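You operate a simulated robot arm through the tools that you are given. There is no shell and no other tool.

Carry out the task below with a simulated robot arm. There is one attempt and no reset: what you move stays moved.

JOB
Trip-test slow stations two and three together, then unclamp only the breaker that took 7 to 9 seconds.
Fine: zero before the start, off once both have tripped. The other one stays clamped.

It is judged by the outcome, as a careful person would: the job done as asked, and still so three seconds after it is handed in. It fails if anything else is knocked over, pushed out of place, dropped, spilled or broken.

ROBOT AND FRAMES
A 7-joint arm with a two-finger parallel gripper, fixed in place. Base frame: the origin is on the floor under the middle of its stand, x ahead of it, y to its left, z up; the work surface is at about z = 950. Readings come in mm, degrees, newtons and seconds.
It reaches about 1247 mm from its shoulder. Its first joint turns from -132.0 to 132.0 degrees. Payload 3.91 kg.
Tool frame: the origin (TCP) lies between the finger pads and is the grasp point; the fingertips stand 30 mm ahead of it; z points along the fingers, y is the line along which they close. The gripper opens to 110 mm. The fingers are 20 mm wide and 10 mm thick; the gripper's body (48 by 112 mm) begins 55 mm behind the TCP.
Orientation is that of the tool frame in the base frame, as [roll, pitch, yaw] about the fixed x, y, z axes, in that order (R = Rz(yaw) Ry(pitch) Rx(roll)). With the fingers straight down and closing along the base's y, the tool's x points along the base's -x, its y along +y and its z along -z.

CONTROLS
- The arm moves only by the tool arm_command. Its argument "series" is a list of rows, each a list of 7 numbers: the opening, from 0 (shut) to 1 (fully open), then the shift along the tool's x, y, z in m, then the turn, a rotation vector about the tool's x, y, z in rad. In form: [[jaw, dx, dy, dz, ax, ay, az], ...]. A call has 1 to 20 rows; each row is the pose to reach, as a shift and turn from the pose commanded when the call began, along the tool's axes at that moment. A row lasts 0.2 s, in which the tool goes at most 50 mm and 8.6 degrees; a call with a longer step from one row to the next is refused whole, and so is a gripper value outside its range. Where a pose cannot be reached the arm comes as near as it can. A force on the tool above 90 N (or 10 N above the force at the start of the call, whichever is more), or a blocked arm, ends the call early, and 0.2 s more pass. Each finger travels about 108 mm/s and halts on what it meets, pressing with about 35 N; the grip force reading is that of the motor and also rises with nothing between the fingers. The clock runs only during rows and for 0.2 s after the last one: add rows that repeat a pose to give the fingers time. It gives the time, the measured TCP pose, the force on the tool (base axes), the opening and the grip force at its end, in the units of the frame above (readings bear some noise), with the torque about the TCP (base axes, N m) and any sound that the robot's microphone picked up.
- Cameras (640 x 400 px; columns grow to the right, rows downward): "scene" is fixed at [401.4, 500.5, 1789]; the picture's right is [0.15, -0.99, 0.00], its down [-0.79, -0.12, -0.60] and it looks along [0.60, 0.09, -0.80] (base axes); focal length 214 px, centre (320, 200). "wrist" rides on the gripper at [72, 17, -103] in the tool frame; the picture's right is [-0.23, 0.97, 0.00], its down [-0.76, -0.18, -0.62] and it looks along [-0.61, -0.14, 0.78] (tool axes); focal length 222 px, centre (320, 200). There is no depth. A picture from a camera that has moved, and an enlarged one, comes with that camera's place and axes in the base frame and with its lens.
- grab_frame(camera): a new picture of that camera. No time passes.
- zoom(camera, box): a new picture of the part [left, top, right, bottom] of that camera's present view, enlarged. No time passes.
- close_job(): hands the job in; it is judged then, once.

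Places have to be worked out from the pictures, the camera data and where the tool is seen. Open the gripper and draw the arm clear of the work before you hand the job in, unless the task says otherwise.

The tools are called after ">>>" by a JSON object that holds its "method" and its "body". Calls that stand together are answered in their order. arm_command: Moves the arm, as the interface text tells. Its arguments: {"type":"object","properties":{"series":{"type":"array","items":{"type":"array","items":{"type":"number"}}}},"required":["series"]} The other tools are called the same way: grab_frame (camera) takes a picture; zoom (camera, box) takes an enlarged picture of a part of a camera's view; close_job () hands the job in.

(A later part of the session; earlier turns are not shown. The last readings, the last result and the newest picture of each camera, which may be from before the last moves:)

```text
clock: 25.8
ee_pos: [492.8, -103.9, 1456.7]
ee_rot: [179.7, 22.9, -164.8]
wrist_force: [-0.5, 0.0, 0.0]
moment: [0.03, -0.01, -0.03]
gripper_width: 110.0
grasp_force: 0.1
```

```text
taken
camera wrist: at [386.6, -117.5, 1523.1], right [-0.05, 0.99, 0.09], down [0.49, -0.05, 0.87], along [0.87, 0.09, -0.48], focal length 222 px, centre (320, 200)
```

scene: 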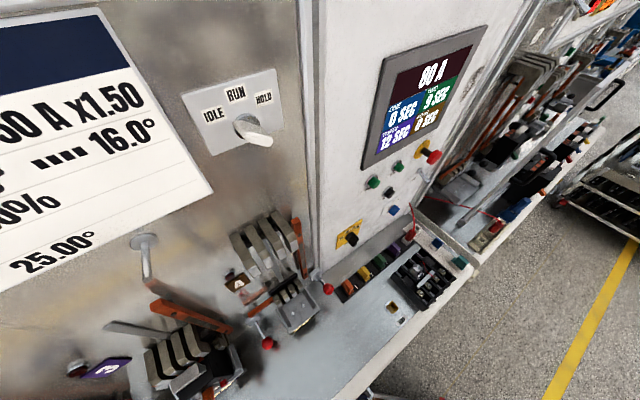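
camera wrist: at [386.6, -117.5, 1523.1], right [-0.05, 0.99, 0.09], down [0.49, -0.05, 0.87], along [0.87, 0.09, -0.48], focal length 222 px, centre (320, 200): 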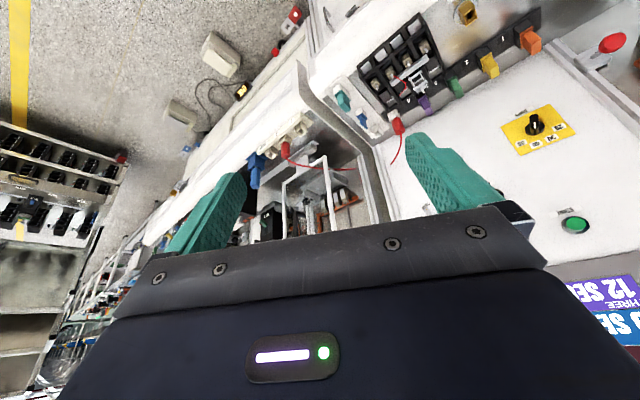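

I zoom into the bench strip, sockets and the right-hand bench from here.

>>> {"method": "zoom", "body": {"camera": "wrist", "box": [320, 0, 560, 160]}}

>>> {"method": "zoom", "body": {"camera": "wrist", "box": [220, 100, 420, 240]}}

>>> {"method": "zoom", "body": {"camera": "scene", "box": [420, 0, 640, 260]}}

>>> {"method": "zoom", "body": {"camera": "scene", "box": [340, 130, 460, 250]}}

```text
2.50 times, centred on (440, 80) of wrist
camera zoom: at [386.6, -117.5, 1523.1], right [-0.05, 0.99, 0.09], down [0.49, -0.05, 0.87], along [0.87, 0.09, -0.48], focal length 555 px, centre (20, 500)
```

zoom: 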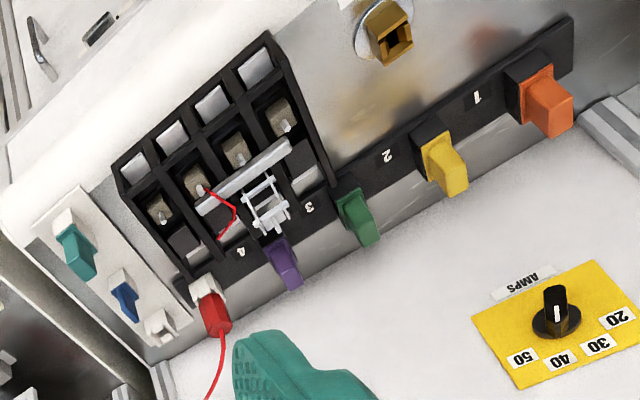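

```text
2.86 times, centred on (320, 170) of wrist
camera zoom: at [386.6, -117.5, 1523.1], right [-0.05, 0.99, 0.09], down [0.49, -0.05, 0.87], along [0.87, 0.09, -0.48], focal length 635 px, centre (320, 286)
```

zoom: 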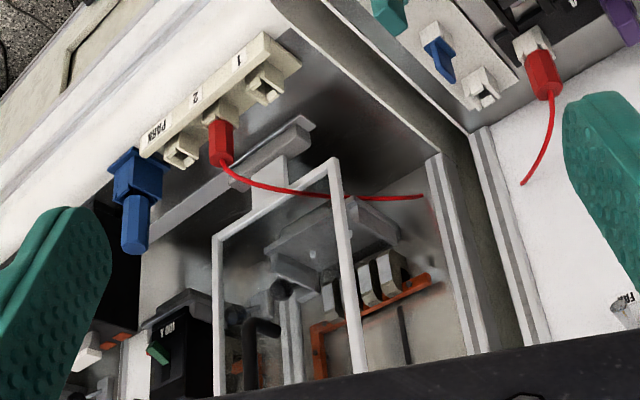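

```text
1.54 times, centred on (530, 130) of scene
camera zoom: at [401.4, 500.5, 1789.0], right [0.15, -0.99, 0.0], down [-0.79, -0.12, -0.6], along [0.6, 0.09, -0.8], focal length 330 px, centre (-3, 308)
```

zoom: 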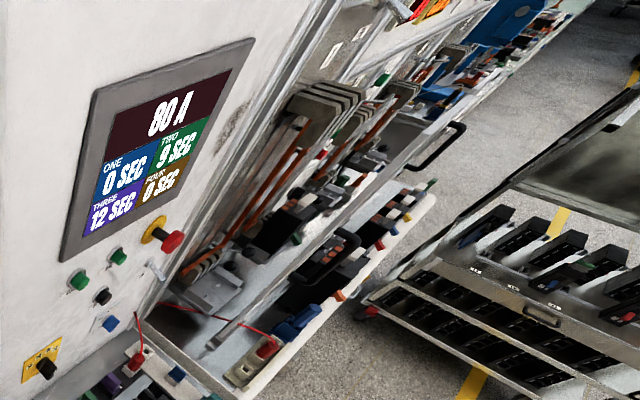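

```text
3.33 times, centred on (400, 190) of scene
camera zoom: at [401.4, 500.5, 1789.0], right [0.15, -0.99, 0.0], down [-0.79, -0.12, -0.6], along [0.6, 0.09, -0.8], focal length 715 px, centre (53, 233)
```

zoom: 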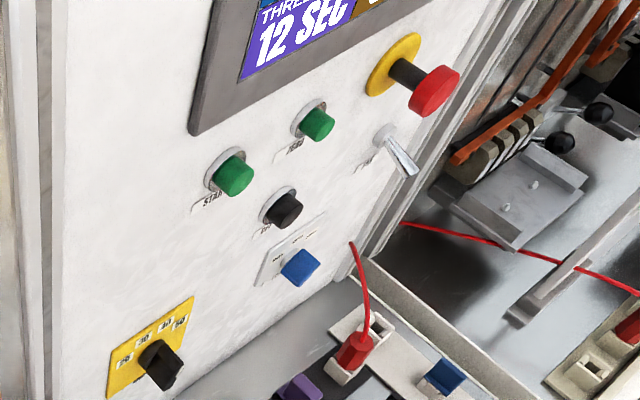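

The panel order reads AMPS 40 and LOAD presumably 200 %. I turn a bit more to the right to read the right-hand bench and be certain it isn't the "slow" one.

>>> {"method": "arm_command", "body": {"series": [[1, 0, 0, 0, 0, -0.1, 0], [1, 0, 0, 0, 0, -0.2, 0], [1, 0, 0, 0, 0, -0.3, 0], [1, 0, 0, -0.04, 0, -0.3, 0], [1, 0, 0, -0.08, 0, -0.3, 0]]}}

>>> {"method": "grab_frame", "body": {"camera": "wrist"}}

>>> {"method": "zoom", "body": {"camera": "wrist", "box": [60, 60, 260, 220]}}

>>> {"method": "zoom", "body": {"camera": "wrist", "box": [220, 60, 420, 220]}}

>>> {"method": "zoom", "body": {"camera": "wrist", "box": [420, 40, 640, 360]}}

```text
clock: 27.0
ee_pos: [464.2, -111.4, 1530.3]
ee_rot: [179.6, 40.1, -165.0]
wrist_force: [0.5, 0.1, -0.6]
moment: [0.0, 0.0, 0.02]
gripper_width: 110.1
grasp_force: 0.1
```

```text
taken
camera wrist: at [342.5, -130.1, 1563.0], right [-0.09, 0.98, 0.15], down [0.22, -0.13, 0.97], along [0.97, 0.12, -0.21], focal length 222 px, centre (320, 200)
```

wrist: 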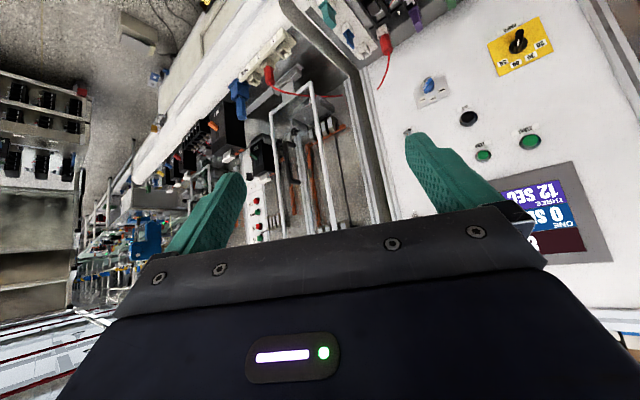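

```text
2.50 times, centred on (160, 140) of wrist
camera zoom: at [342.5, -130.1, 1563.0], right [-0.09, 0.98, 0.15], down [0.22, -0.13, 0.97], along [0.97, 0.12, -0.21], focal length 555 px, centre (720, 350)
```

zoom: 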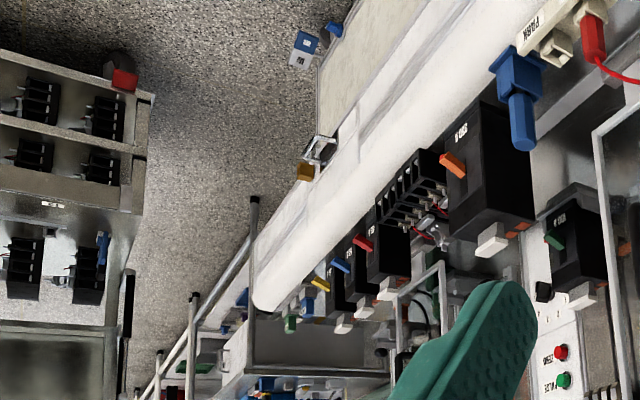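

```text
2.50 times, centred on (320, 140) of wrist
camera zoom: at [342.5, -130.1, 1563.0], right [-0.09, 0.98, 0.15], down [0.22, -0.13, 0.97], along [0.97, 0.12, -0.21], focal length 555 px, centre (320, 350)
```

zoom: 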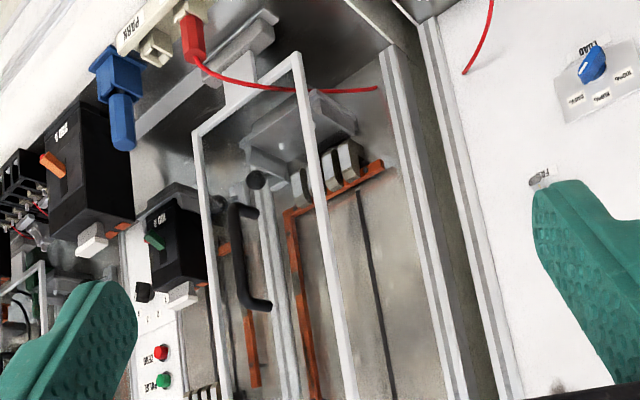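

```text
1.25 times, centred on (530, 200) of wrist
camera zoom: at [342.5, -130.1, 1563.0], right [-0.09, 0.98, 0.15], down [0.22, -0.13, 0.97], along [0.97, 0.12, -0.21], focal length 278 px, centre (58, 200)
```

zoom: 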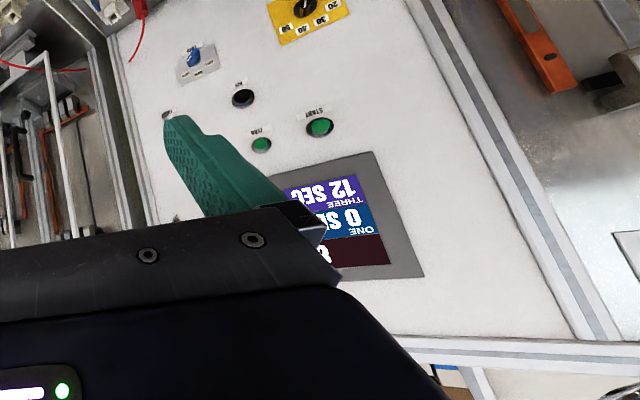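

The right-hand bench has PULSE/ZERO buttons inside a guard (instant tests), so the bench with the SEC timers and START is the slow one. I go back to stations two and three for a closer frontal look at toggles, temperature strips and levers before pressing anything.

>>> {"method": "arm_command", "body": {"series": [[1, 0.0218, 0.0369, 0, -0.0337, -0.0087, -0.04], [1, 0.0436, 0.0739, 0, -0.0674, -0.0174, -0.08], [1, 0.0654, 0.1108, 0, -0.101, -0.026, -0.12], [1, 0.0872, 0.1477, 0, -0.135, -0.035, -0.16], [1, 0.109, 0.1847, 0, -0.1685, -0.0435, -0.2], [1, 0.1308, 0.2216, 0, -0.202, -0.052, -0.24], [1, 0.1526, 0.2585, 0, -0.236, -0.061, -0.28], [1, 0.1744, 0.2954, 0, -0.27, -0.07, -0.32], [1, 0.1962, 0.3324, 0, -0.303, -0.078, -0.36], [1, 0.218, 0.3693, 0, -0.337, -0.087, -0.4]]}}

>>> {"method": "arm_command", "body": {"series": [[1, 0.0071, 0.0403, 0.0127, 0, 0, 0], [1, 0.0141, 0.0807, 0.0255, 0, 0, 0], [1, 0.0212, 0.121, 0.0382, 0, 0, 0], [1, 0.0283, 0.1614, 0.0509, 0, 0, 0], [1, 0.0354, 0.2017, 0.0637, 0, 0, 0], [1, 0.0424, 0.242, 0.0764, 0, 0, 0], [1, 0.0495, 0.2824, 0.0891, 0, 0, 0], [1, 0.0566, 0.3227, 0.1018, 0, 0, 0], [1, 0.0636, 0.3631, 0.1146, 0, 0, 0], [1, 0.0707, 0.4034, 0.1273, 0, 0, 0]]}}

>>> {"method": "grab_frame", "body": {"camera": "wrist"}}

```text
clock: 29.4
ee_pos: [228.8, 209.1, 1382.8]
ee_rot: [180.0, 42.4, -134.9]
wrist_force: [0.1, 0.0, -0.8]
moment: [-0.02, 0.02, 0.0]
gripper_width: 110.0
grasp_force: 0.0
stopped in row 10: the arm was blocked; the commanded pose is now the measured one
```

```text
clock: 31.6
ee_pos: [-37.2, 499.9, 1251.8]
ee_rot: [177.5, 41.6, -135.1]
wrist_force: [-0.1, -0.2, 0.2]
moment: [0.0, 0.0, -0.01]
gripper_width: 109.9
grasp_force: 0.0
```

```text
taken
camera wrist: at [-131.4, 420.7, 1281.1], right [-0.59, 0.79, 0.18], down [0.26, -0.03, 0.97], along [0.77, 0.61, -0.19], focal length 222 px, centre (320, 200)
```

wrist: 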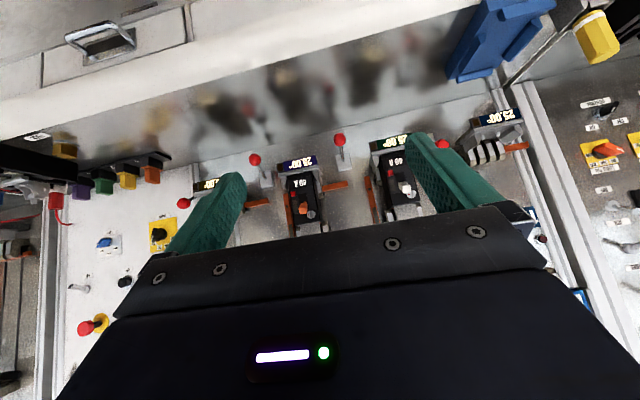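

>>> {"method": "zoom", "body": {"camera": "wrist", "box": [235, 130, 355, 240]}}

>>> {"method": "zoom", "body": {"camera": "wrist", "box": [325, 115, 445, 225]}}

>>> {"method": "zoom", "body": {"camera": "wrist", "box": [40, 140, 240, 260]}}

>>> {"method": "zoom", "body": {"camera": "wrist", "box": [80, 200, 220, 280]}}

```text
3.64 times, centred on (295, 185) of wrist
camera zoom: at [-131.4, 420.7, 1281.1], right [-0.59, 0.79, 0.18], down [0.26, -0.03, 0.97], along [0.77, 0.61, -0.19], focal length 808 px, centre (411, 254)
```

zoom: 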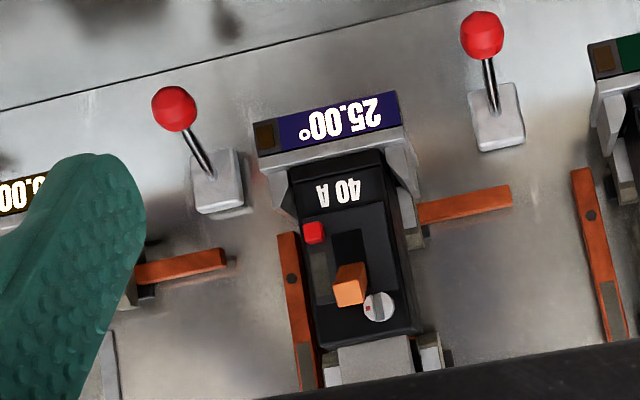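

```text
3.64 times, centred on (385, 170) of wrist
camera zoom: at [-131.4, 420.7, 1281.1], right [-0.59, 0.79, 0.18], down [0.26, -0.03, 0.97], along [0.77, 0.61, -0.19], focal length 808 px, centre (84, 309)
```

zoom: 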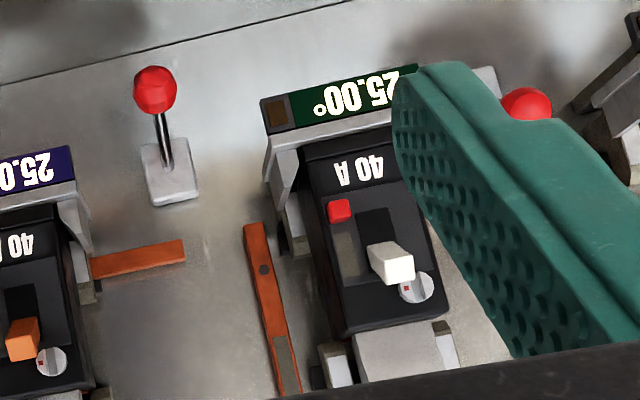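

```text
3.20 times, centred on (140, 200) of wrist
camera zoom: at [-131.4, 420.7, 1281.1], right [-0.59, 0.79, 0.18], down [0.26, -0.03, 0.97], along [0.77, 0.61, -0.19], focal length 711 px, centre (896, 200)
```

zoom: 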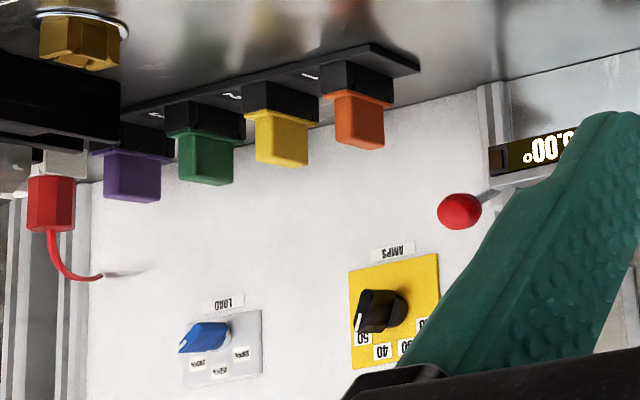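

```text
4.57 times, centred on (150, 240) of wrist
camera zoom: at [-131.4, 420.7, 1281.1], right [-0.59, 0.79, 0.18], down [0.26, -0.03, 0.97], along [0.77, 0.61, -0.19], focal length 1015 px, centre (1097, 17)
```

zoom: 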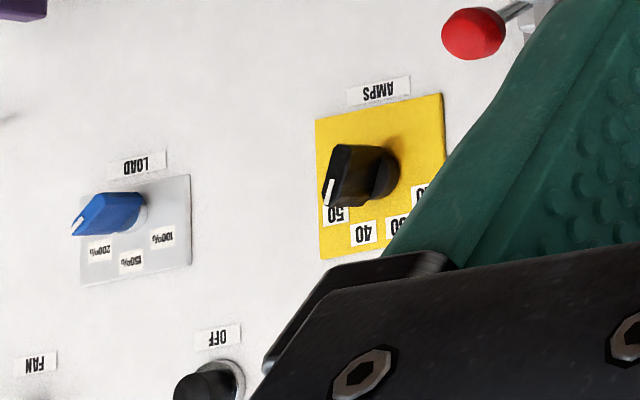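

Both breakers' toggles are up (ON), the temperatures are 25.00°, and LOAD is at 200 % with 80 A displayed. Levers at stations 2 and 3 are down (clamped). I now go to a staging point in front of the ZERO button (est. x 830, y 358, z 1400), closing the fingers on the way.

>>> {"method": "arm_command", "body": {"series": [[0, -0.0201, -0.0422, 0.0043, 0.0025, -0.029, 0], [0, -0.0401, -0.0843, 0.0086, 0.005, -0.058, -0.001], [0, -0.0602, -0.1265, 0.013, 0.0076, -0.0875, -0.002], [0, -0.0802, -0.1687, 0.0173, 0.01, -0.117, -0.0026], [0, -0.1003, -0.2108, 0.0216, 0.0126, -0.146, -0.003], [0, -0.1203, -0.253, 0.0259, 0.015, -0.175, -0.004], [0, -0.1404, -0.2952, 0.0302, 0.0177, -0.204, -0.0045], [0, -0.1604, -0.3373, 0.0345, 0.02, -0.2334, -0.005], [0, -0.1805, -0.3795, 0.0389, 0.0228, -0.2626, -0.006], [0, -0.2005, -0.4216, 0.0432, 0.0253, -0.292, -0.0065], [0, -0.2206, -0.4638, 0.0475, 0.028, -0.321, -0.007], [0, -0.2406, -0.506, 0.0518, 0.03, -0.35, -0.008], [0, -0.2607, -0.5481, 0.0561, 0.033, -0.379, -0.0084], [0, -0.2807, -0.5903, 0.0604, 0.0354, -0.4085, -0.009], [0, -0.3008, -0.6325, 0.0648, 0.038, -0.4376, -0.0097], [0, -0.3208, -0.6746, 0.0691, 0.04, -0.467, -0.01], [0, -0.3409, -0.7168, 0.0734, 0.043, -0.496, -0.011]]}}

>>> {"method": "grab_frame", "body": {"camera": "wrist"}}

>>> {"method": "grab_frame", "body": {"camera": "scene"}}

```text
clock: 35.2
ee_pos: [668.0, 220.6, 1432.4]
ee_rot: [-172.0, 71.9, -128.9]
wrist_force: [-0.6, 0.5, 0.3]
moment: [-0.01, 0.01, -0.08]
gripper_width: 0.0
grasp_force: 35.1
```

```text
taken
camera wrist: at [571.3, 146.8, 1393.7], right [-0.63, 0.76, 0.17], down [-0.16, -0.35, 0.92], along [0.76, 0.55, 0.34], focal length 222 px, centre (320, 200)
```

wrist: 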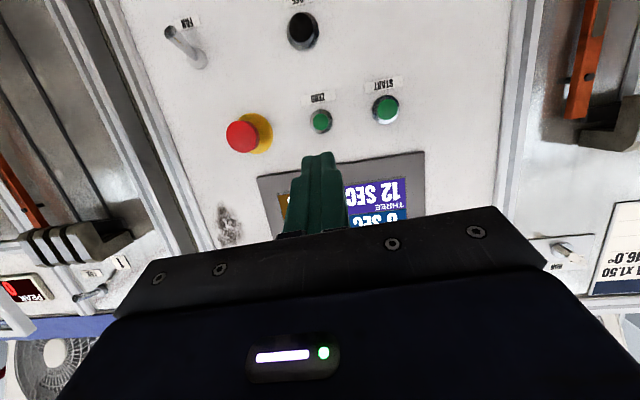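

```text
taken
```

scene: 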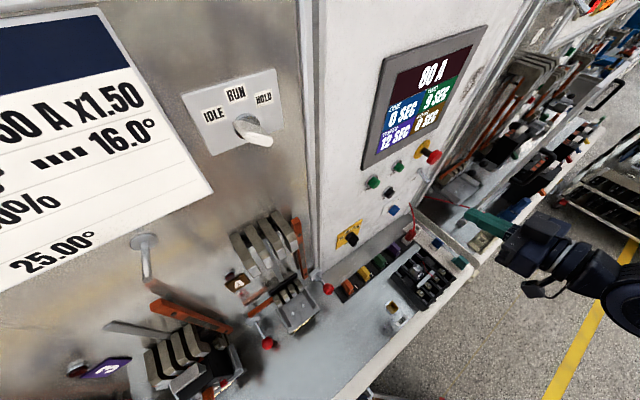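

The arm is in front of the panel; the reading differs by ~30 mm from what I planned, so I hold one row to see if it settles.

>>> {"method": "arm_command", "body": {"series": [[0, 0, 0, 0, 0, 0, 0], [0, 0, 0, 0, 0, 0, 0]]}}

>>> {"method": "zoom", "body": {"camera": "wrist", "box": [200, 20, 440, 220]}}

```text
clock: 35.8
ee_pos: [668.6, 219.4, 1432.0]
ee_rot: [-172.3, 72.0, -129.2]
wrist_force: [-0.3, 0.5, -0.4]
moment: [0.01, 0.0, -0.03]
gripper_width: 0.1
grasp_force: 34.8
```

```text
2.00 times, centred on (320, 120) of wrist
camera zoom: at [571.7, 145.7, 1393.8], right [-0.62, 0.76, 0.18], down [-0.16, -0.35, 0.92], along [0.76, 0.55, 0.34], focal length 444 px, centre (320, 360)
```

zoom: 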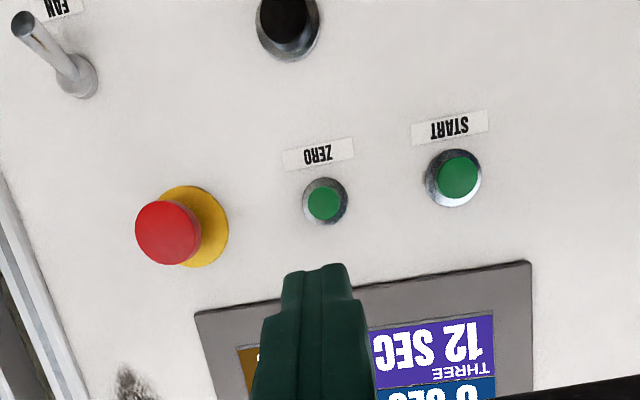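

Steady now; from this picture with the panel plane about 840 mm along the normal, ZERO is at ≈(828, 360, 1400), START ≈(763, 424, 1399), OFF ≈(830, 358, 1290). I move the closed fingertips to about 30 mm in front of ZERO.

>>> {"method": "arm_command", "body": {"series": [[0, -0.0043, -0.0012, 0.031, 0, 0, 0], [0, -0.0086, -0.0024, 0.0619, 0, 0, 0], [0, -0.0128, -0.0037, 0.0928, 0, 0, 0], [0, -0.0171, -0.0049, 0.1237, 0, 0, 0], [0, -0.0214, -0.0061, 0.1546, 0, 0, 0], [0, -0.0214, -0.0061, 0.1546, 0, 0, 0]]}}

>>> {"method": "grab_frame", "body": {"camera": "wrist"}}

>>> {"method": "zoom", "body": {"camera": "scene", "box": [340, 60, 520, 240]}}

```text
clock: 37.2
ee_pos: [769.6, 304.3, 1409.2]
ee_rot: [-172.4, 72.0, -129.3]
wrist_force: [0.3, -1.1, 0.7]
moment: [0.02, 0.0, 0.02]
gripper_width: 0.2
grasp_force: 34.9
out of reach, approached as far as the arm can: row 5, 6
```

```text
taken
camera wrist: at [672.0, 230.7, 1370.5], right [-0.62, 0.76, 0.18], down [-0.16, -0.35, 0.92], along [0.76, 0.55, 0.34], focal length 222 px, centre (320, 200)
```

wrist: 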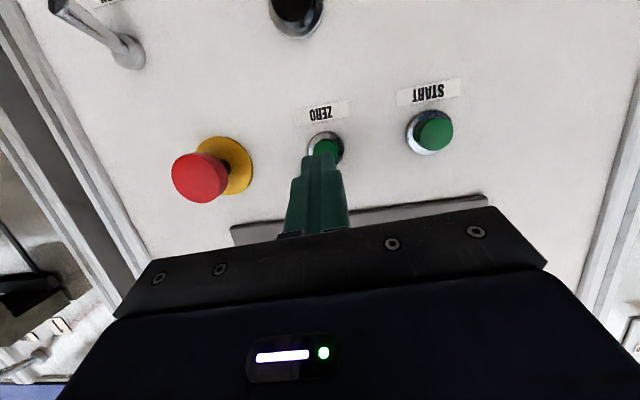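

```text
2.22 times, centred on (430, 150) of scene
camera zoom: at [401.4, 500.5, 1789.0], right [0.15, -0.99, 0.0], down [-0.79, -0.12, -0.6], along [0.6, 0.09, -0.8], focal length 477 px, centre (76, 311)
```

zoom: 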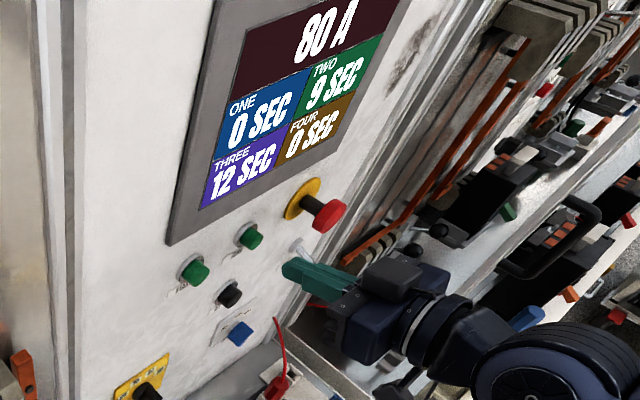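

The fingertips are lined up just in front of ZERO, but the arm is at its reach limit in this tilted attitude (its shoulder must be low). I back off 40 mm and level the tool so that the fingers point straight at the panel, which gains reach.

>>> {"method": "arm_command", "body": {"series": [[0, 0, 0, -0.02, 0, 0, 0], [0, 0, 0, -0.04, -0.008, -0.078, 0.009], [0, 0, 0, -0.04, -0.0165, -0.156, 0.0185], [0, 0, 0, -0.04, -0.025, -0.234, 0.028], [0, 0, 0, -0.04, -0.033, -0.312, 0.037], [0, 0, 0, -0.04, -0.033, -0.312, 0.037]]}}

>>> {"method": "grab_frame", "body": {"camera": "wrist"}}

```text
clock: 38.6
ee_pos: [740.9, 279.4, 1420.9]
ee_rot: [92.3, 89.9, 137.3]
wrist_force: [-0.2, 1.2, 0.7]
moment: [-0.03, 0.02, 0.03]
gripper_width: 0.1
grasp_force: 35.0
```

```text
taken
camera wrist: at [656.4, 216.4, 1348.2], right [-0.69, 0.69, 0.23], down [-0.31, -0.57, 0.76], along [0.65, 0.45, 0.61], focal length 222 px, centre (320, 200)
```

wrist: 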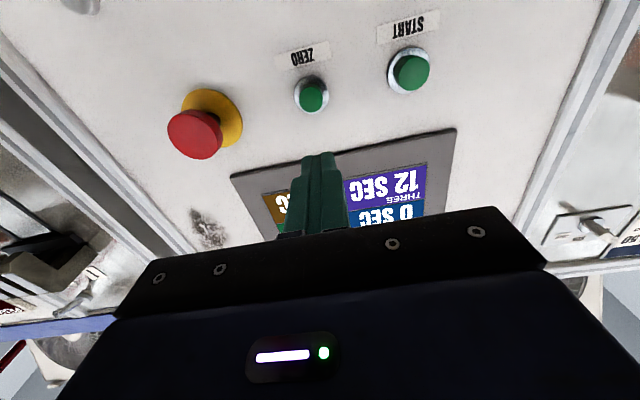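

The tool is level now with the tip at ~(762, 301, 1421), about 85 mm off the panel. I shift 22 mm down and 4 mm right to align with ZERO and advance 65 mm, checking the force.

>>> {"method": "arm_command", "body": {"series": [[0, 0.011, -0.002, 0, 0, 0, 0], [0, 0.022, -0.004, 0, 0, 0, 0], [0, 0.022, -0.004, 0.02, 0, 0, 0], [0, 0.022, -0.004, 0.04, 0, 0, 0], [0, 0.022, -0.004, 0.055, 0, 0, 0], [0, 0.022, -0.004, 0.065, 0, 0, 0], [0, 0.022, -0.004, 0.065, 0, 0, 0]]}}

>>> {"method": "grab_frame", "body": {"camera": "wrist"}}

>>> {"method": "zoom", "body": {"camera": "scene", "box": [340, 80, 480, 220]}}

```text
clock: 40.2
ee_pos: [762.0, 296.7, 1401.1]
ee_rot: [-38.1, 89.9, 6.9]
wrist_force: [0.3, 0.7, 0.2]
moment: [-0.05, 0.02, -0.01]
gripper_width: 0.0
grasp_force: 35.4
out of reach, approached as far as the arm can: row 4, 5, 6, 7
```

```text
taken
camera wrist: at [678.9, 233.9, 1327.4], right [-0.69, 0.69, 0.23], down [-0.31, -0.57, 0.76], along [0.65, 0.45, 0.61], focal length 222 px, centre (320, 200)
```

wrist: 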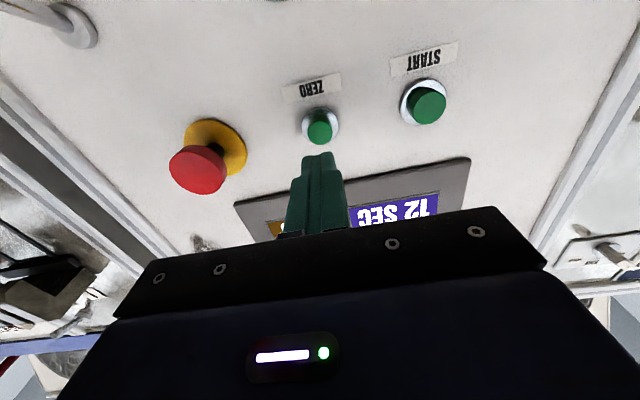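

```text
2.86 times, centred on (410, 150) of scene
camera zoom: at [401.4, 500.5, 1789.0], right [0.15, -0.99, 0.0], down [-0.79, -0.12, -0.6], along [0.6, 0.09, -0.8], focal length 613 px, centre (63, 343)
```

zoom: 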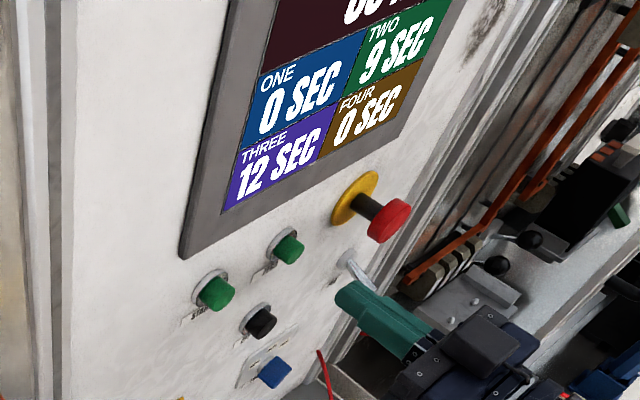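

The arm again reports its reach limit about 60 mm short, so it is a joint-limit matter and not pure distance. I look at the arm's posture in the scene picture.

>>> {"method": "grab_frame", "body": {"camera": "scene"}}

>>> {"method": "zoom", "body": {"camera": "scene", "box": [420, 180, 640, 400]}}

```text
taken
```

scene: 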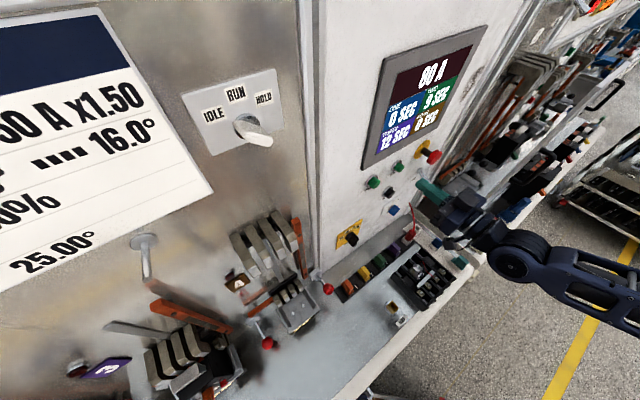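

```text
1.82 times, centred on (530, 290) of scene
camera zoom: at [401.4, 500.5, 1789.0], right [0.15, -0.99, 0.0], down [-0.79, -0.12, -0.6], along [0.6, 0.09, -0.8], focal length 390 px, centre (-62, 36)
```

zoom: 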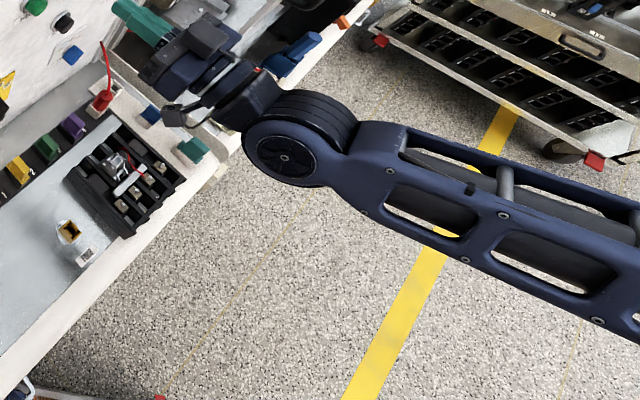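

From the picture, the forearm lies horizontally pointing ~68° azimuth with the elbow out to the right, and the tool at 45° is nearly in line with it, so the wrist seems near its bend limit. I back off a little, turn the fingers' heading 20° to the right (more bend), and try advancing again along the panel normal, stopping short of the button.

>>> {"method": "arm_command", "body": {"series": [[0, 0, 0, -0.02, 0, 0, 0], [0, 0, 0.005, -0.02, 0.12, 0, 0], [0, 0, 0.01, -0.02, 0.24, 0, 0], [0, 0.001, 0.01, -0.02, 0.35, 0, 0], [0, 0.001, 0.01, 0.0, 0.35, 0, 0], [0, 0.001, 0.01, 0.02, 0.35, 0, 0], [0, 0.001, 0.01, 0.035, 0.35, 0, 0], [0, 0.001, 0.01, 0.045, 0.35, 0, 0], [0, 0.001, 0.01, 0.045, 0.35, 0, 0]]}}

>>> {"method": "grab_frame", "body": {"camera": "wrist"}}

```text
clock: 42.2
ee_pos: [788.5, 336.1, 1398.4]
ee_rot: [-27.7, 89.9, -2.6]
wrist_force: [0.4, 0.0, 0.3]
moment: [0.02, -0.02, 0.01]
gripper_width: 0.0
grasp_force: 34.9
```

```text
taken
camera wrist: at [687.6, 306.3, 1326.7], right [-0.41, 0.88, 0.23], down [-0.49, -0.42, 0.76], along [0.77, 0.2, 0.61], focal length 222 px, centre (320, 200)
```

wrist: 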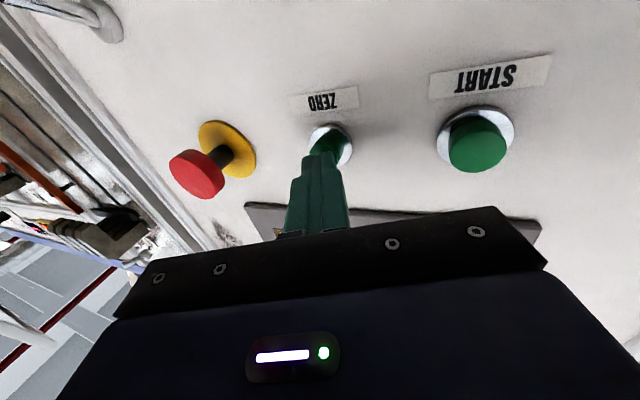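

The heading change worked: the tip is now at ≈(816, 349, 1398), about 15 mm in front of ZERO. I zoom to check the alignment.

>>> {"method": "zoom", "body": {"camera": "wrist", "box": [260, 80, 400, 220]}}

>>> {"method": "zoom", "body": {"camera": "scene", "box": [350, 110, 470, 220]}}

```text
2.86 times, centred on (330, 150) of wrist
camera zoom: at [687.6, 306.3, 1326.7], right [-0.41, 0.88, 0.23], down [-0.49, -0.42, 0.76], along [0.77, 0.2, 0.61], focal length 635 px, centre (291, 343)
```

zoom: 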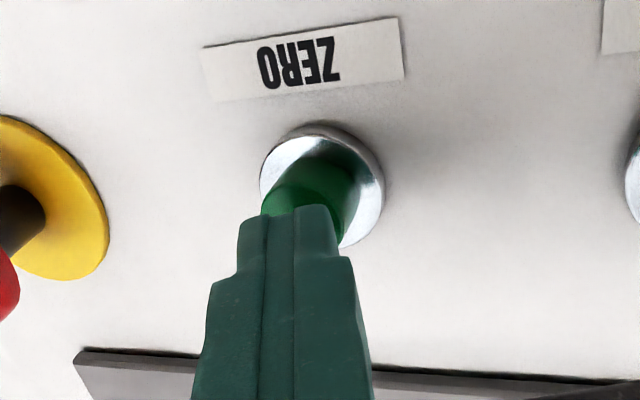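

```text
3.64 times, centred on (410, 165) of scene
camera zoom: at [401.4, 500.5, 1789.0], right [0.15, -0.99, 0.0], down [-0.79, -0.12, -0.6], along [0.6, 0.09, -0.8], focal length 780 px, centre (-7, 327)
```

zoom: 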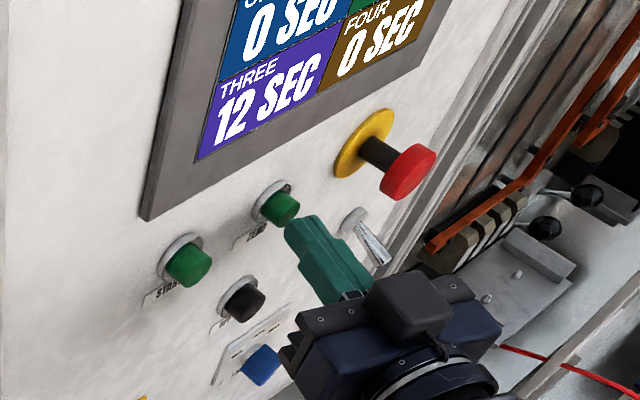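

Aligned. I press ZERO along the panel normal in small steps up to 14 mm.

>>> {"method": "arm_command", "body": {"series": [[0, 0, 0.0017, 0.0047, 0, 0, 0], [0, 0, 0.0027, 0.0075, 0, 0, 0], [0, 0, 0.0038, 0.0103, 0, 0, 0], [0, 0, 0.0048, 0.0132, 0, 0, 0]]}}

>>> {"method": "zoom", "body": {"camera": "scene", "box": [350, 30, 510, 210]}}

```text
clock: 43.2
ee_pos: [796.8, 344.4, 1398.3]
ee_rot: [144.9, 89.9, 169.7]
wrist_force: [-25.2, -16.6, -3.1]
moment: [-0.03, 0.06, 0.11]
gripper_width: 0.2
grasp_force: 34.4
heard: click
```

```text
2.22 times, centred on (430, 120) of scene
camera zoom: at [401.4, 500.5, 1789.0], right [0.15, -0.99, 0.0], down [-0.79, -0.12, -0.6], along [0.6, 0.09, -0.8], focal length 477 px, centre (76, 378)
```

zoom: 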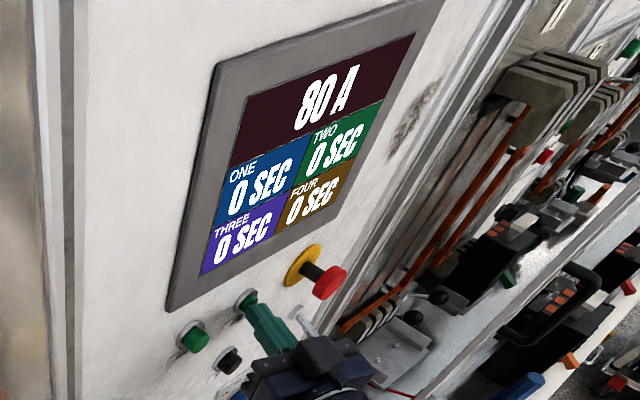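

ZERO clicked and all four timers read 0 SEC. I back off and shift about 88 mm left in front of START.

>>> {"method": "arm_command", "body": {"series": [[0, 0, -0.0103, -0.0282, 0, 0, 0], [0, 0, 0.0175, -0.0383, 0, 0, 0], [0, 0, 0.0452, -0.0484, 0, 0, 0], [0, 0, 0.0729, -0.0585, 0, 0, 0], [0, 0, 0.0764, -0.0491, 0, 0, 0], [0, 0, 0.0764, -0.0491, 0, 0, 0]]}}

>>> {"method": "grab_frame", "body": {"camera": "wrist"}}

>>> {"method": "zoom", "body": {"camera": "scene", "box": [330, 30, 490, 230]}}

```text
clock: 44.6
ee_pos: [721.2, 395.2, 1399.2]
ee_rot: [-28.3, 90.0, -3.1]
wrist_force: [-0.3, 0.1, 0.4]
moment: [0.02, -0.03, 0.03]
gripper_width: 0.0
grasp_force: 34.8
```

```text
taken
camera wrist: at [621.1, 364.4, 1327.0], right [-0.41, 0.88, 0.23], down [-0.49, -0.42, 0.76], along [0.77, 0.2, 0.61], focal length 222 px, centre (320, 200)
```

wrist: 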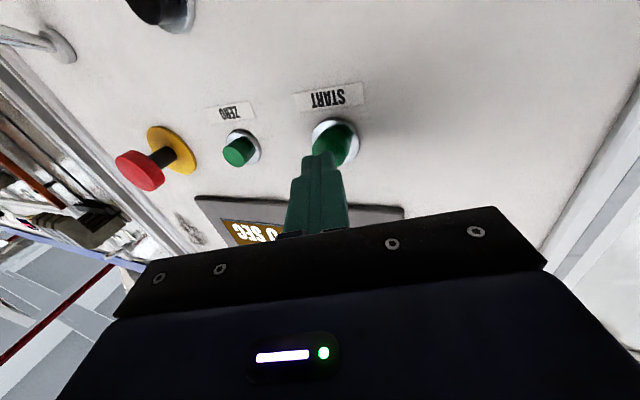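

```text
2.00 times, centred on (410, 130) of scene
camera zoom: at [401.4, 500.5, 1789.0], right [0.15, -0.99, 0.0], down [-0.79, -0.12, -0.6], along [0.6, 0.09, -0.8], focal length 429 px, centre (140, 340)
```

zoom: 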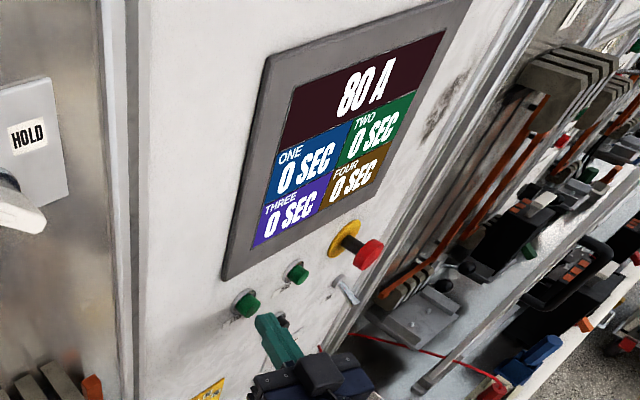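

Close to START; I zoom to verify the alignment before pressing.

>>> {"method": "zoom", "body": {"camera": "wrist", "box": [270, 80, 410, 220]}}

>>> {"method": "zoom", "body": {"camera": "scene", "box": [340, 140, 440, 240]}}

```text
2.86 times, centred on (340, 150) of wrist
camera zoom: at [621.1, 364.4, 1327.0], right [-0.41, 0.88, 0.23], down [-0.49, -0.42, 0.76], along [0.77, 0.2, 0.61], focal length 635 px, centre (263, 343)
```

zoom: 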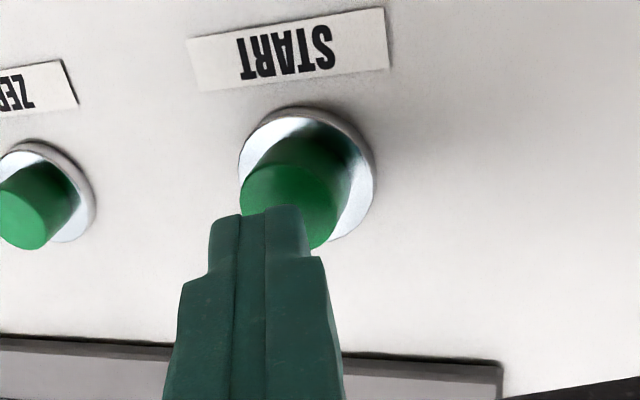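

```text
4.00 times, centred on (390, 190) of scene
camera zoom: at [401.4, 500.5, 1789.0], right [0.15, -0.99, 0.0], down [-0.79, -0.12, -0.6], along [0.6, 0.09, -0.8], focal length 858 px, centre (40, 240)
```

zoom: 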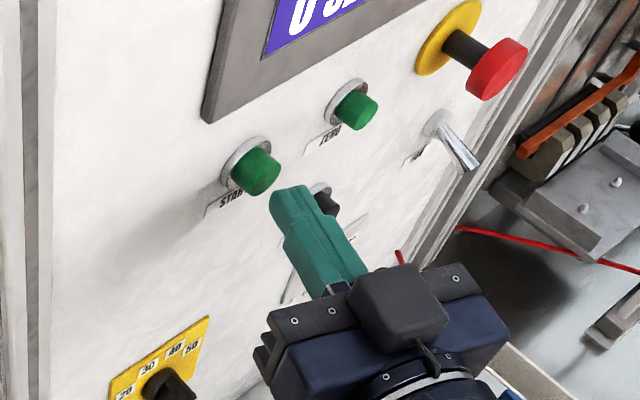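

The tip overlaps START well (I add 2 mm left). I press along the normal in steps and retreat in the same call.

>>> {"method": "arm_command", "body": {"series": [[0, 0, 0.0046, 0.0068, 0, 0, 0], [0, 0, 0.0063, 0.0115, 0, 0, 0], [0, 0, 0.0077, 0.0153, 0, 0, 0], [0, 0, 0.0087, 0.0181, 0, 0, 0], [0, 0, 0.0, -0.01, 0, 0, 0], [0, 0, -0.006, -0.03, 0, 0, 0]]}}

>>> {"method": "zoom", "body": {"camera": "scene", "box": [340, 10, 500, 210]}}

```text
clock: 46.0
ee_pos: [696.1, 375.9, 1398.7]
ee_rot: [-176.9, 89.8, -151.9]
wrist_force: [0.6, -0.3, -0.4]
moment: [-0.01, -0.01, -0.01]
gripper_width: 0.1
grasp_force: 35.2
heard: click
```

```text
2.00 times, centred on (420, 110) of scene
camera zoom: at [401.4, 500.5, 1789.0], right [0.15, -0.99, 0.0], down [-0.79, -0.12, -0.6], along [0.6, 0.09, -0.8], focal length 429 px, centre (120, 380)
```

zoom: 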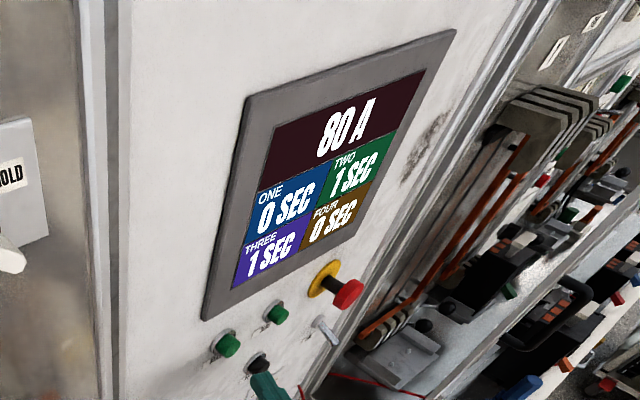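

The test is running: TWO and THREE both count (1 SEC), 80 A. I move in front of OFF (est. s 335, z 1290) meanwhile.

>>> {"method": "arm_command", "body": {"series": [[0, 0.022, -0.0175, 0.0093, 0, 0, 0], [0, 0.044, -0.035, 0.0187, 0, 0, 0], [0, 0.065, -0.0524, 0.028, 0, 0, 0], [0, 0.087, -0.07, 0.0374, 0, 0, 0], [0, 0.109, -0.0873, 0.0467, 0, 0, 0]]}}

>>> {"method": "grab_frame", "body": {"camera": "wrist"}}

>>> {"method": "zoom", "body": {"camera": "scene", "box": [340, 30, 500, 230]}}

```text
clock: 47.2
ee_pos: [773.8, 316.8, 1290.1]
ee_rot: [92.7, 90.0, 117.7]
wrist_force: [-0.2, -1.1, 0.5]
moment: [0.0, 0.01, 0.01]
gripper_width: 0.2
grasp_force: 34.6
```

```text
taken
camera wrist: at [673.8, 287.1, 1217.3], right [-0.41, 0.88, 0.23], down [-0.49, -0.42, 0.76], along [0.77, 0.2, 0.61], focal length 222 px, centre (320, 200)
```

wrist: 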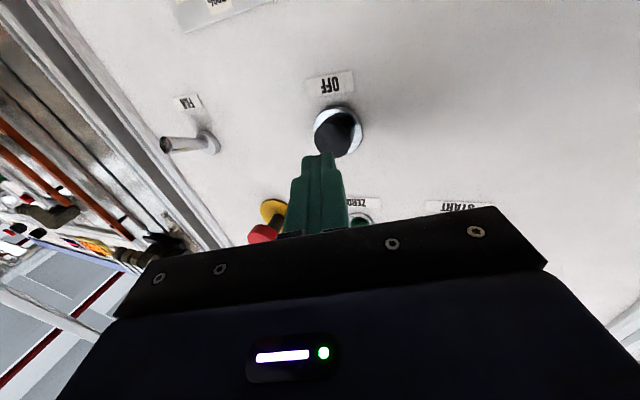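

```text
2.00 times, centred on (420, 130) of scene
camera zoom: at [401.4, 500.5, 1789.0], right [0.15, -0.99, 0.0], down [-0.79, -0.12, -0.6], along [0.6, 0.09, -0.8], focal length 429 px, centre (120, 340)
```

zoom: 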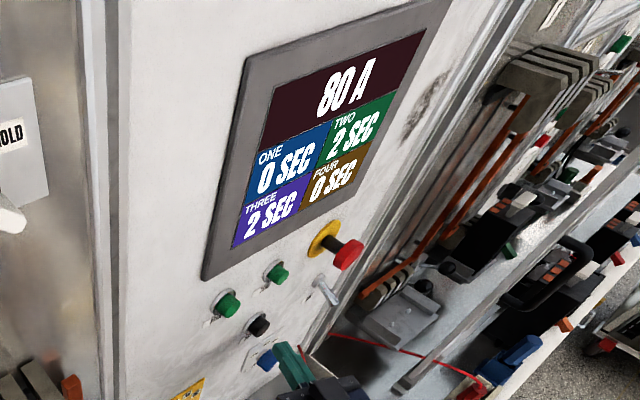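

OFF is right ahead of the fingertips (tip ≈ s 333, z 1290). I approach 15 mm closer and wait about 3 s while the timers run.

>>> {"method": "arm_command", "body": {"series": [[0, 0, 0.0025, 0.007, 0, 0, 0], [0, 0, 0.0051, 0.0141, 0, 0, 0], [0, 0, 0.0051, 0.0141, 0, 0, 0], [0, 0, 0.0051, 0.0141, 0, 0, 0], [0, 0, 0.0051, 0.0141, 0, 0, 0], [0, 0, 0.0051, 0.0141, 0, 0, 0], [0, 0, 0.0051, 0.0141, 0, 0, 0], [0, 0, 0.0051, 0.0141, 0, 0, 0], [0, 0, 0.0051, 0.0141, 0, 0, 0], [0, 0, 0.0051, 0.0141, 0, 0, 0], [0, 0, 0.0051, 0.0141, 0, 0, 0], [0, 0, 0.0051, 0.0141, 0, 0, 0], [0, 0, 0.0051, 0.0141, 0, 0, 0], [0, 0, 0.0051, 0.0141, 0, 0, 0], [0, 0, 0.0051, 0.0141, 0, 0, 0]]}}

>>> {"method": "zoom", "body": {"camera": "scene", "box": [360, 20, 500, 160]}}

>>> {"method": "zoom", "body": {"camera": "scene", "box": [50, 220, 320, 400]}}

>>> {"method": "zoom", "body": {"camera": "wrist", "box": [260, 60, 420, 220]}}

```text
clock: 50.4
ee_pos: [785.7, 328.3, 1290.1]
ee_rot: [158.2, 89.9, -176.8]
wrist_force: [-0.1, 0.0, 0.0]
moment: [0.01, 0.0, 0.02]
gripper_width: 0.0
grasp_force: 35.7
```

```text
2.86 times, centred on (430, 90) of scene
camera zoom: at [401.4, 500.5, 1789.0], right [0.15, -0.99, 0.0], down [-0.79, -0.12, -0.6], along [0.6, 0.09, -0.8], focal length 613 px, centre (6, 514)
```

zoom: 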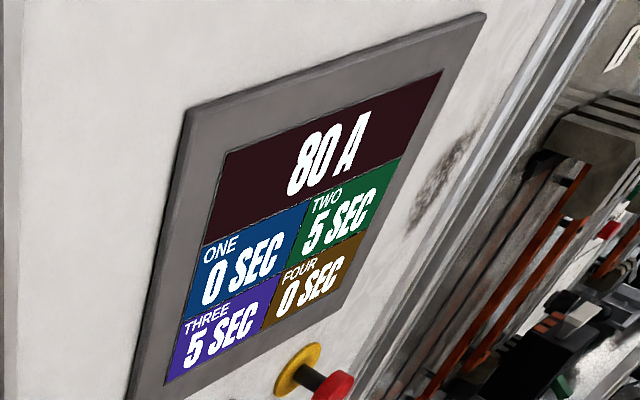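

```text
2.22 times, centred on (185, 310) of scene
camera zoom: at [401.4, 500.5, 1789.0], right [0.15, -0.99, 0.0], down [-0.79, -0.12, -0.6], along [0.6, 0.09, -0.8], focal length 477 px, centre (620, -44)
```

zoom: 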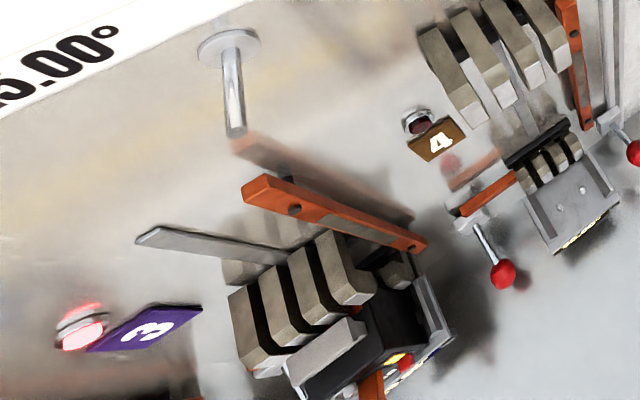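

```text
2.50 times, centred on (340, 140) of wrist
camera zoom: at [685.4, 297.8, 1217.2], right [-0.41, 0.88, 0.23], down [-0.49, -0.42, 0.76], along [0.77, 0.2, 0.61], focal length 555 px, centre (270, 350)
```

zoom: 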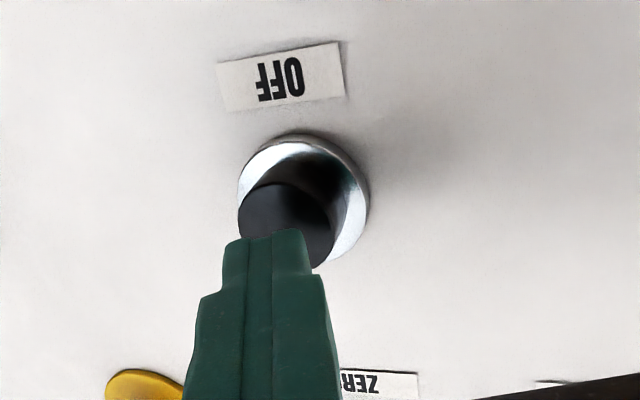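

Both timers read 5 SEC with the lamp of station 3 lit. I keep waiting in place.

>>> {"method": "arm_command", "body": {"series": [[0, 0, 0, 0, 0, 0, 0], [0, 0, 0, 0, 0, 0, 0], [0, 0, 0, 0, 0, 0, 0], [0, 0, 0, 0, 0, 0, 0], [0, 0, 0, 0, 0, 0, 0], [0, 0, 0, 0, 0, 0, 0], [0, 0, 0, 0, 0, 0, 0], [0, 0, 0, 0, 0, 0, 0], [0, 0, 0, 0, 0, 0, 0], [0, 0, 0, 0, 0, 0, 0], [0, 0, 0, 0, 0, 0, 0], [0, 0, 0, 0, 0, 0, 0], [0, 0, 0, 0, 0, 0, 0], [0, 0, 0, 0, 0, 0, 0]]}}

>>> {"method": "zoom", "body": {"camera": "scene", "box": [360, 20, 500, 160]}}

>>> {"method": "zoom", "body": {"camera": "scene", "box": [50, 220, 320, 400]}}

```text
clock: 53.4
ee_pos: [785.4, 327.1, 1289.2]
ee_rot: [160.9, 90.0, -174.3]
wrist_force: [0.8, 0.6, -0.1]
moment: [0.0, 0.0, 0.03]
gripper_width: 0.1
grasp_force: 34.7
```

```text
2.86 times, centred on (430, 90) of scene
camera zoom: at [401.4, 500.5, 1789.0], right [0.15, -0.99, 0.0], down [-0.79, -0.12, -0.6], along [0.6, 0.09, -0.8], focal length 613 px, centre (6, 514)
```

zoom: 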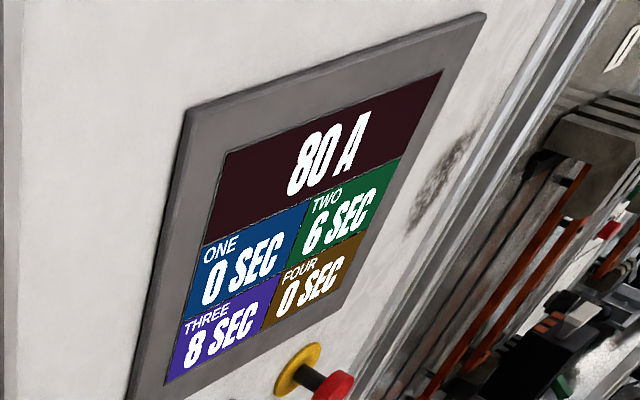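

```text
2.22 times, centred on (185, 310) of scene
camera zoom: at [401.4, 500.5, 1789.0], right [0.15, -0.99, 0.0], down [-0.79, -0.12, -0.6], along [0.6, 0.09, -0.8], focal length 477 px, centre (620, -44)
```

zoom: 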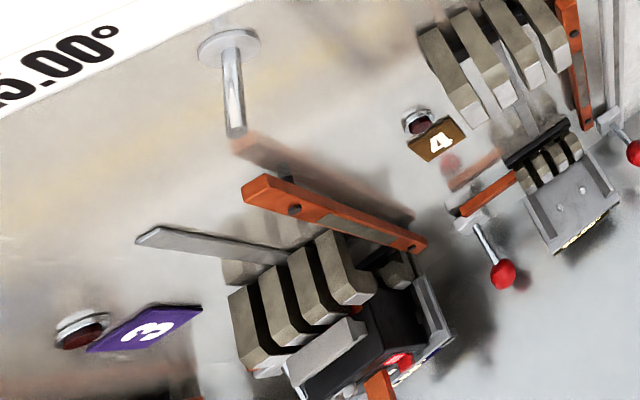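

TWO has stopped at 6 SEC; THREE shows 8 SEC and its lamp is now off. I wait another 1.4 s to confirm that both have really stopped.

>>> {"method": "arm_command", "body": {"series": [[0, 0, 0, 0, 0, 0, 0], [0, 0, 0, 0, 0, 0, 0], [0, 0, 0, 0, 0, 0, 0], [0, 0, 0, 0, 0, 0, 0], [0, 0, 0, 0, 0, 0, 0], [0, 0, 0, 0, 0, 0, 0], [0, 0, 0, 0, 0, 0, 0], [0, 0, 0, 0, 0, 0, 0]]}}

>>> {"method": "zoom", "body": {"camera": "scene", "box": [360, 20, 500, 160]}}

>>> {"method": "zoom", "body": {"camera": "scene", "box": [50, 220, 320, 400]}}

```text
clock: 55.2
ee_pos: [785.5, 326.9, 1289.5]
ee_rot: [157.8, 90.0, -177.4]
wrist_force: [-0.4, -0.1, -0.7]
moment: [0.01, 0.0, 0.03]
gripper_width: 0.1
grasp_force: 34.8
```

```text
2.86 times, centred on (430, 90) of scene
camera zoom: at [401.4, 500.5, 1789.0], right [0.15, -0.99, 0.0], down [-0.79, -0.12, -0.6], along [0.6, 0.09, -0.8], focal length 613 px, centre (6, 514)
```

zoom: 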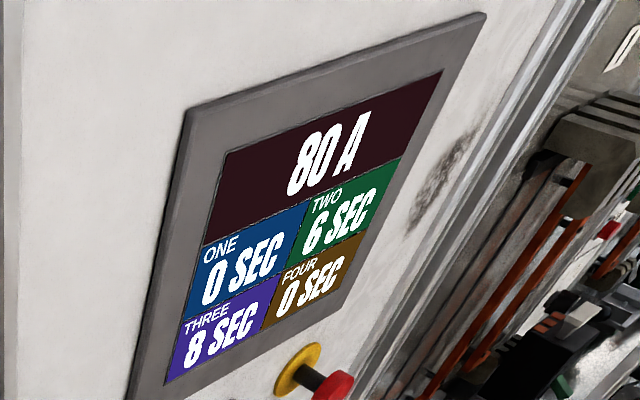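

```text
2.22 times, centred on (185, 310) of scene
camera zoom: at [401.4, 500.5, 1789.0], right [0.15, -0.99, 0.0], down [-0.79, -0.12, -0.6], along [0.6, 0.09, -0.8], focal length 477 px, centre (620, -44)
```

zoom: 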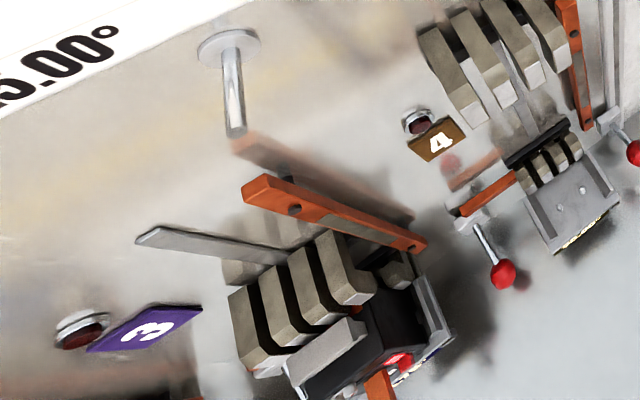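

Confirmed: TWO tripped at 6 SEC, THREE at 8 SEC. I press OFF now and retreat.

>>> {"method": "arm_command", "body": {"series": [[0, 0, 0.0027, 0.0075, 0, 0, 0], [0, 0, 0.0044, 0.0122, 0, 0, 0], [0, 0, 0.0062, 0.0169, 0, 0, 0], [0, 0, 0.0075, 0.0207, 0, 0, 0], [0, 0, -0.0034, -0.0094, 0, 0, 0], [0, 0, -0.0137, -0.0376, 0, 0, 0], [0, 0, -0.0239, -0.0658, 0, 0, 0]]}}

>>> {"method": "zoom", "body": {"camera": "scene", "box": [340, 20, 500, 220]}}

```text
clock: 56.8
ee_pos: [735.6, 278.5, 1289.8]
ee_rot: [141.2, 89.9, 166.3]
wrist_force: [0.2, 1.2, -0.1]
moment: [-0.01, 0.0, 0.0]
gripper_width: 0.0
grasp_force: 34.9
heard: click
```

```text
2.00 times, centred on (420, 120) of scene
camera zoom: at [401.4, 500.5, 1789.0], right [0.15, -0.99, 0.0], down [-0.79, -0.12, -0.6], along [0.6, 0.09, -0.8], focal length 429 px, centre (120, 360)
```

zoom: 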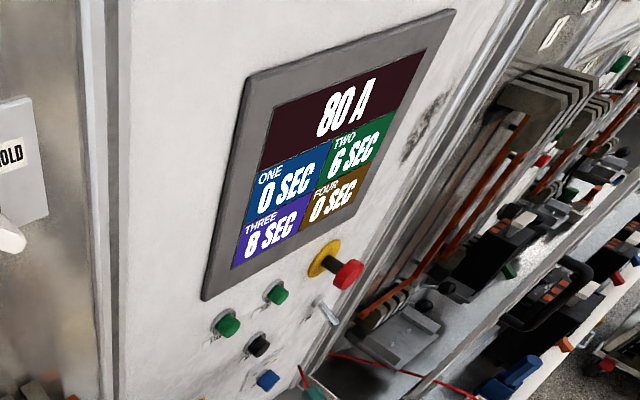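

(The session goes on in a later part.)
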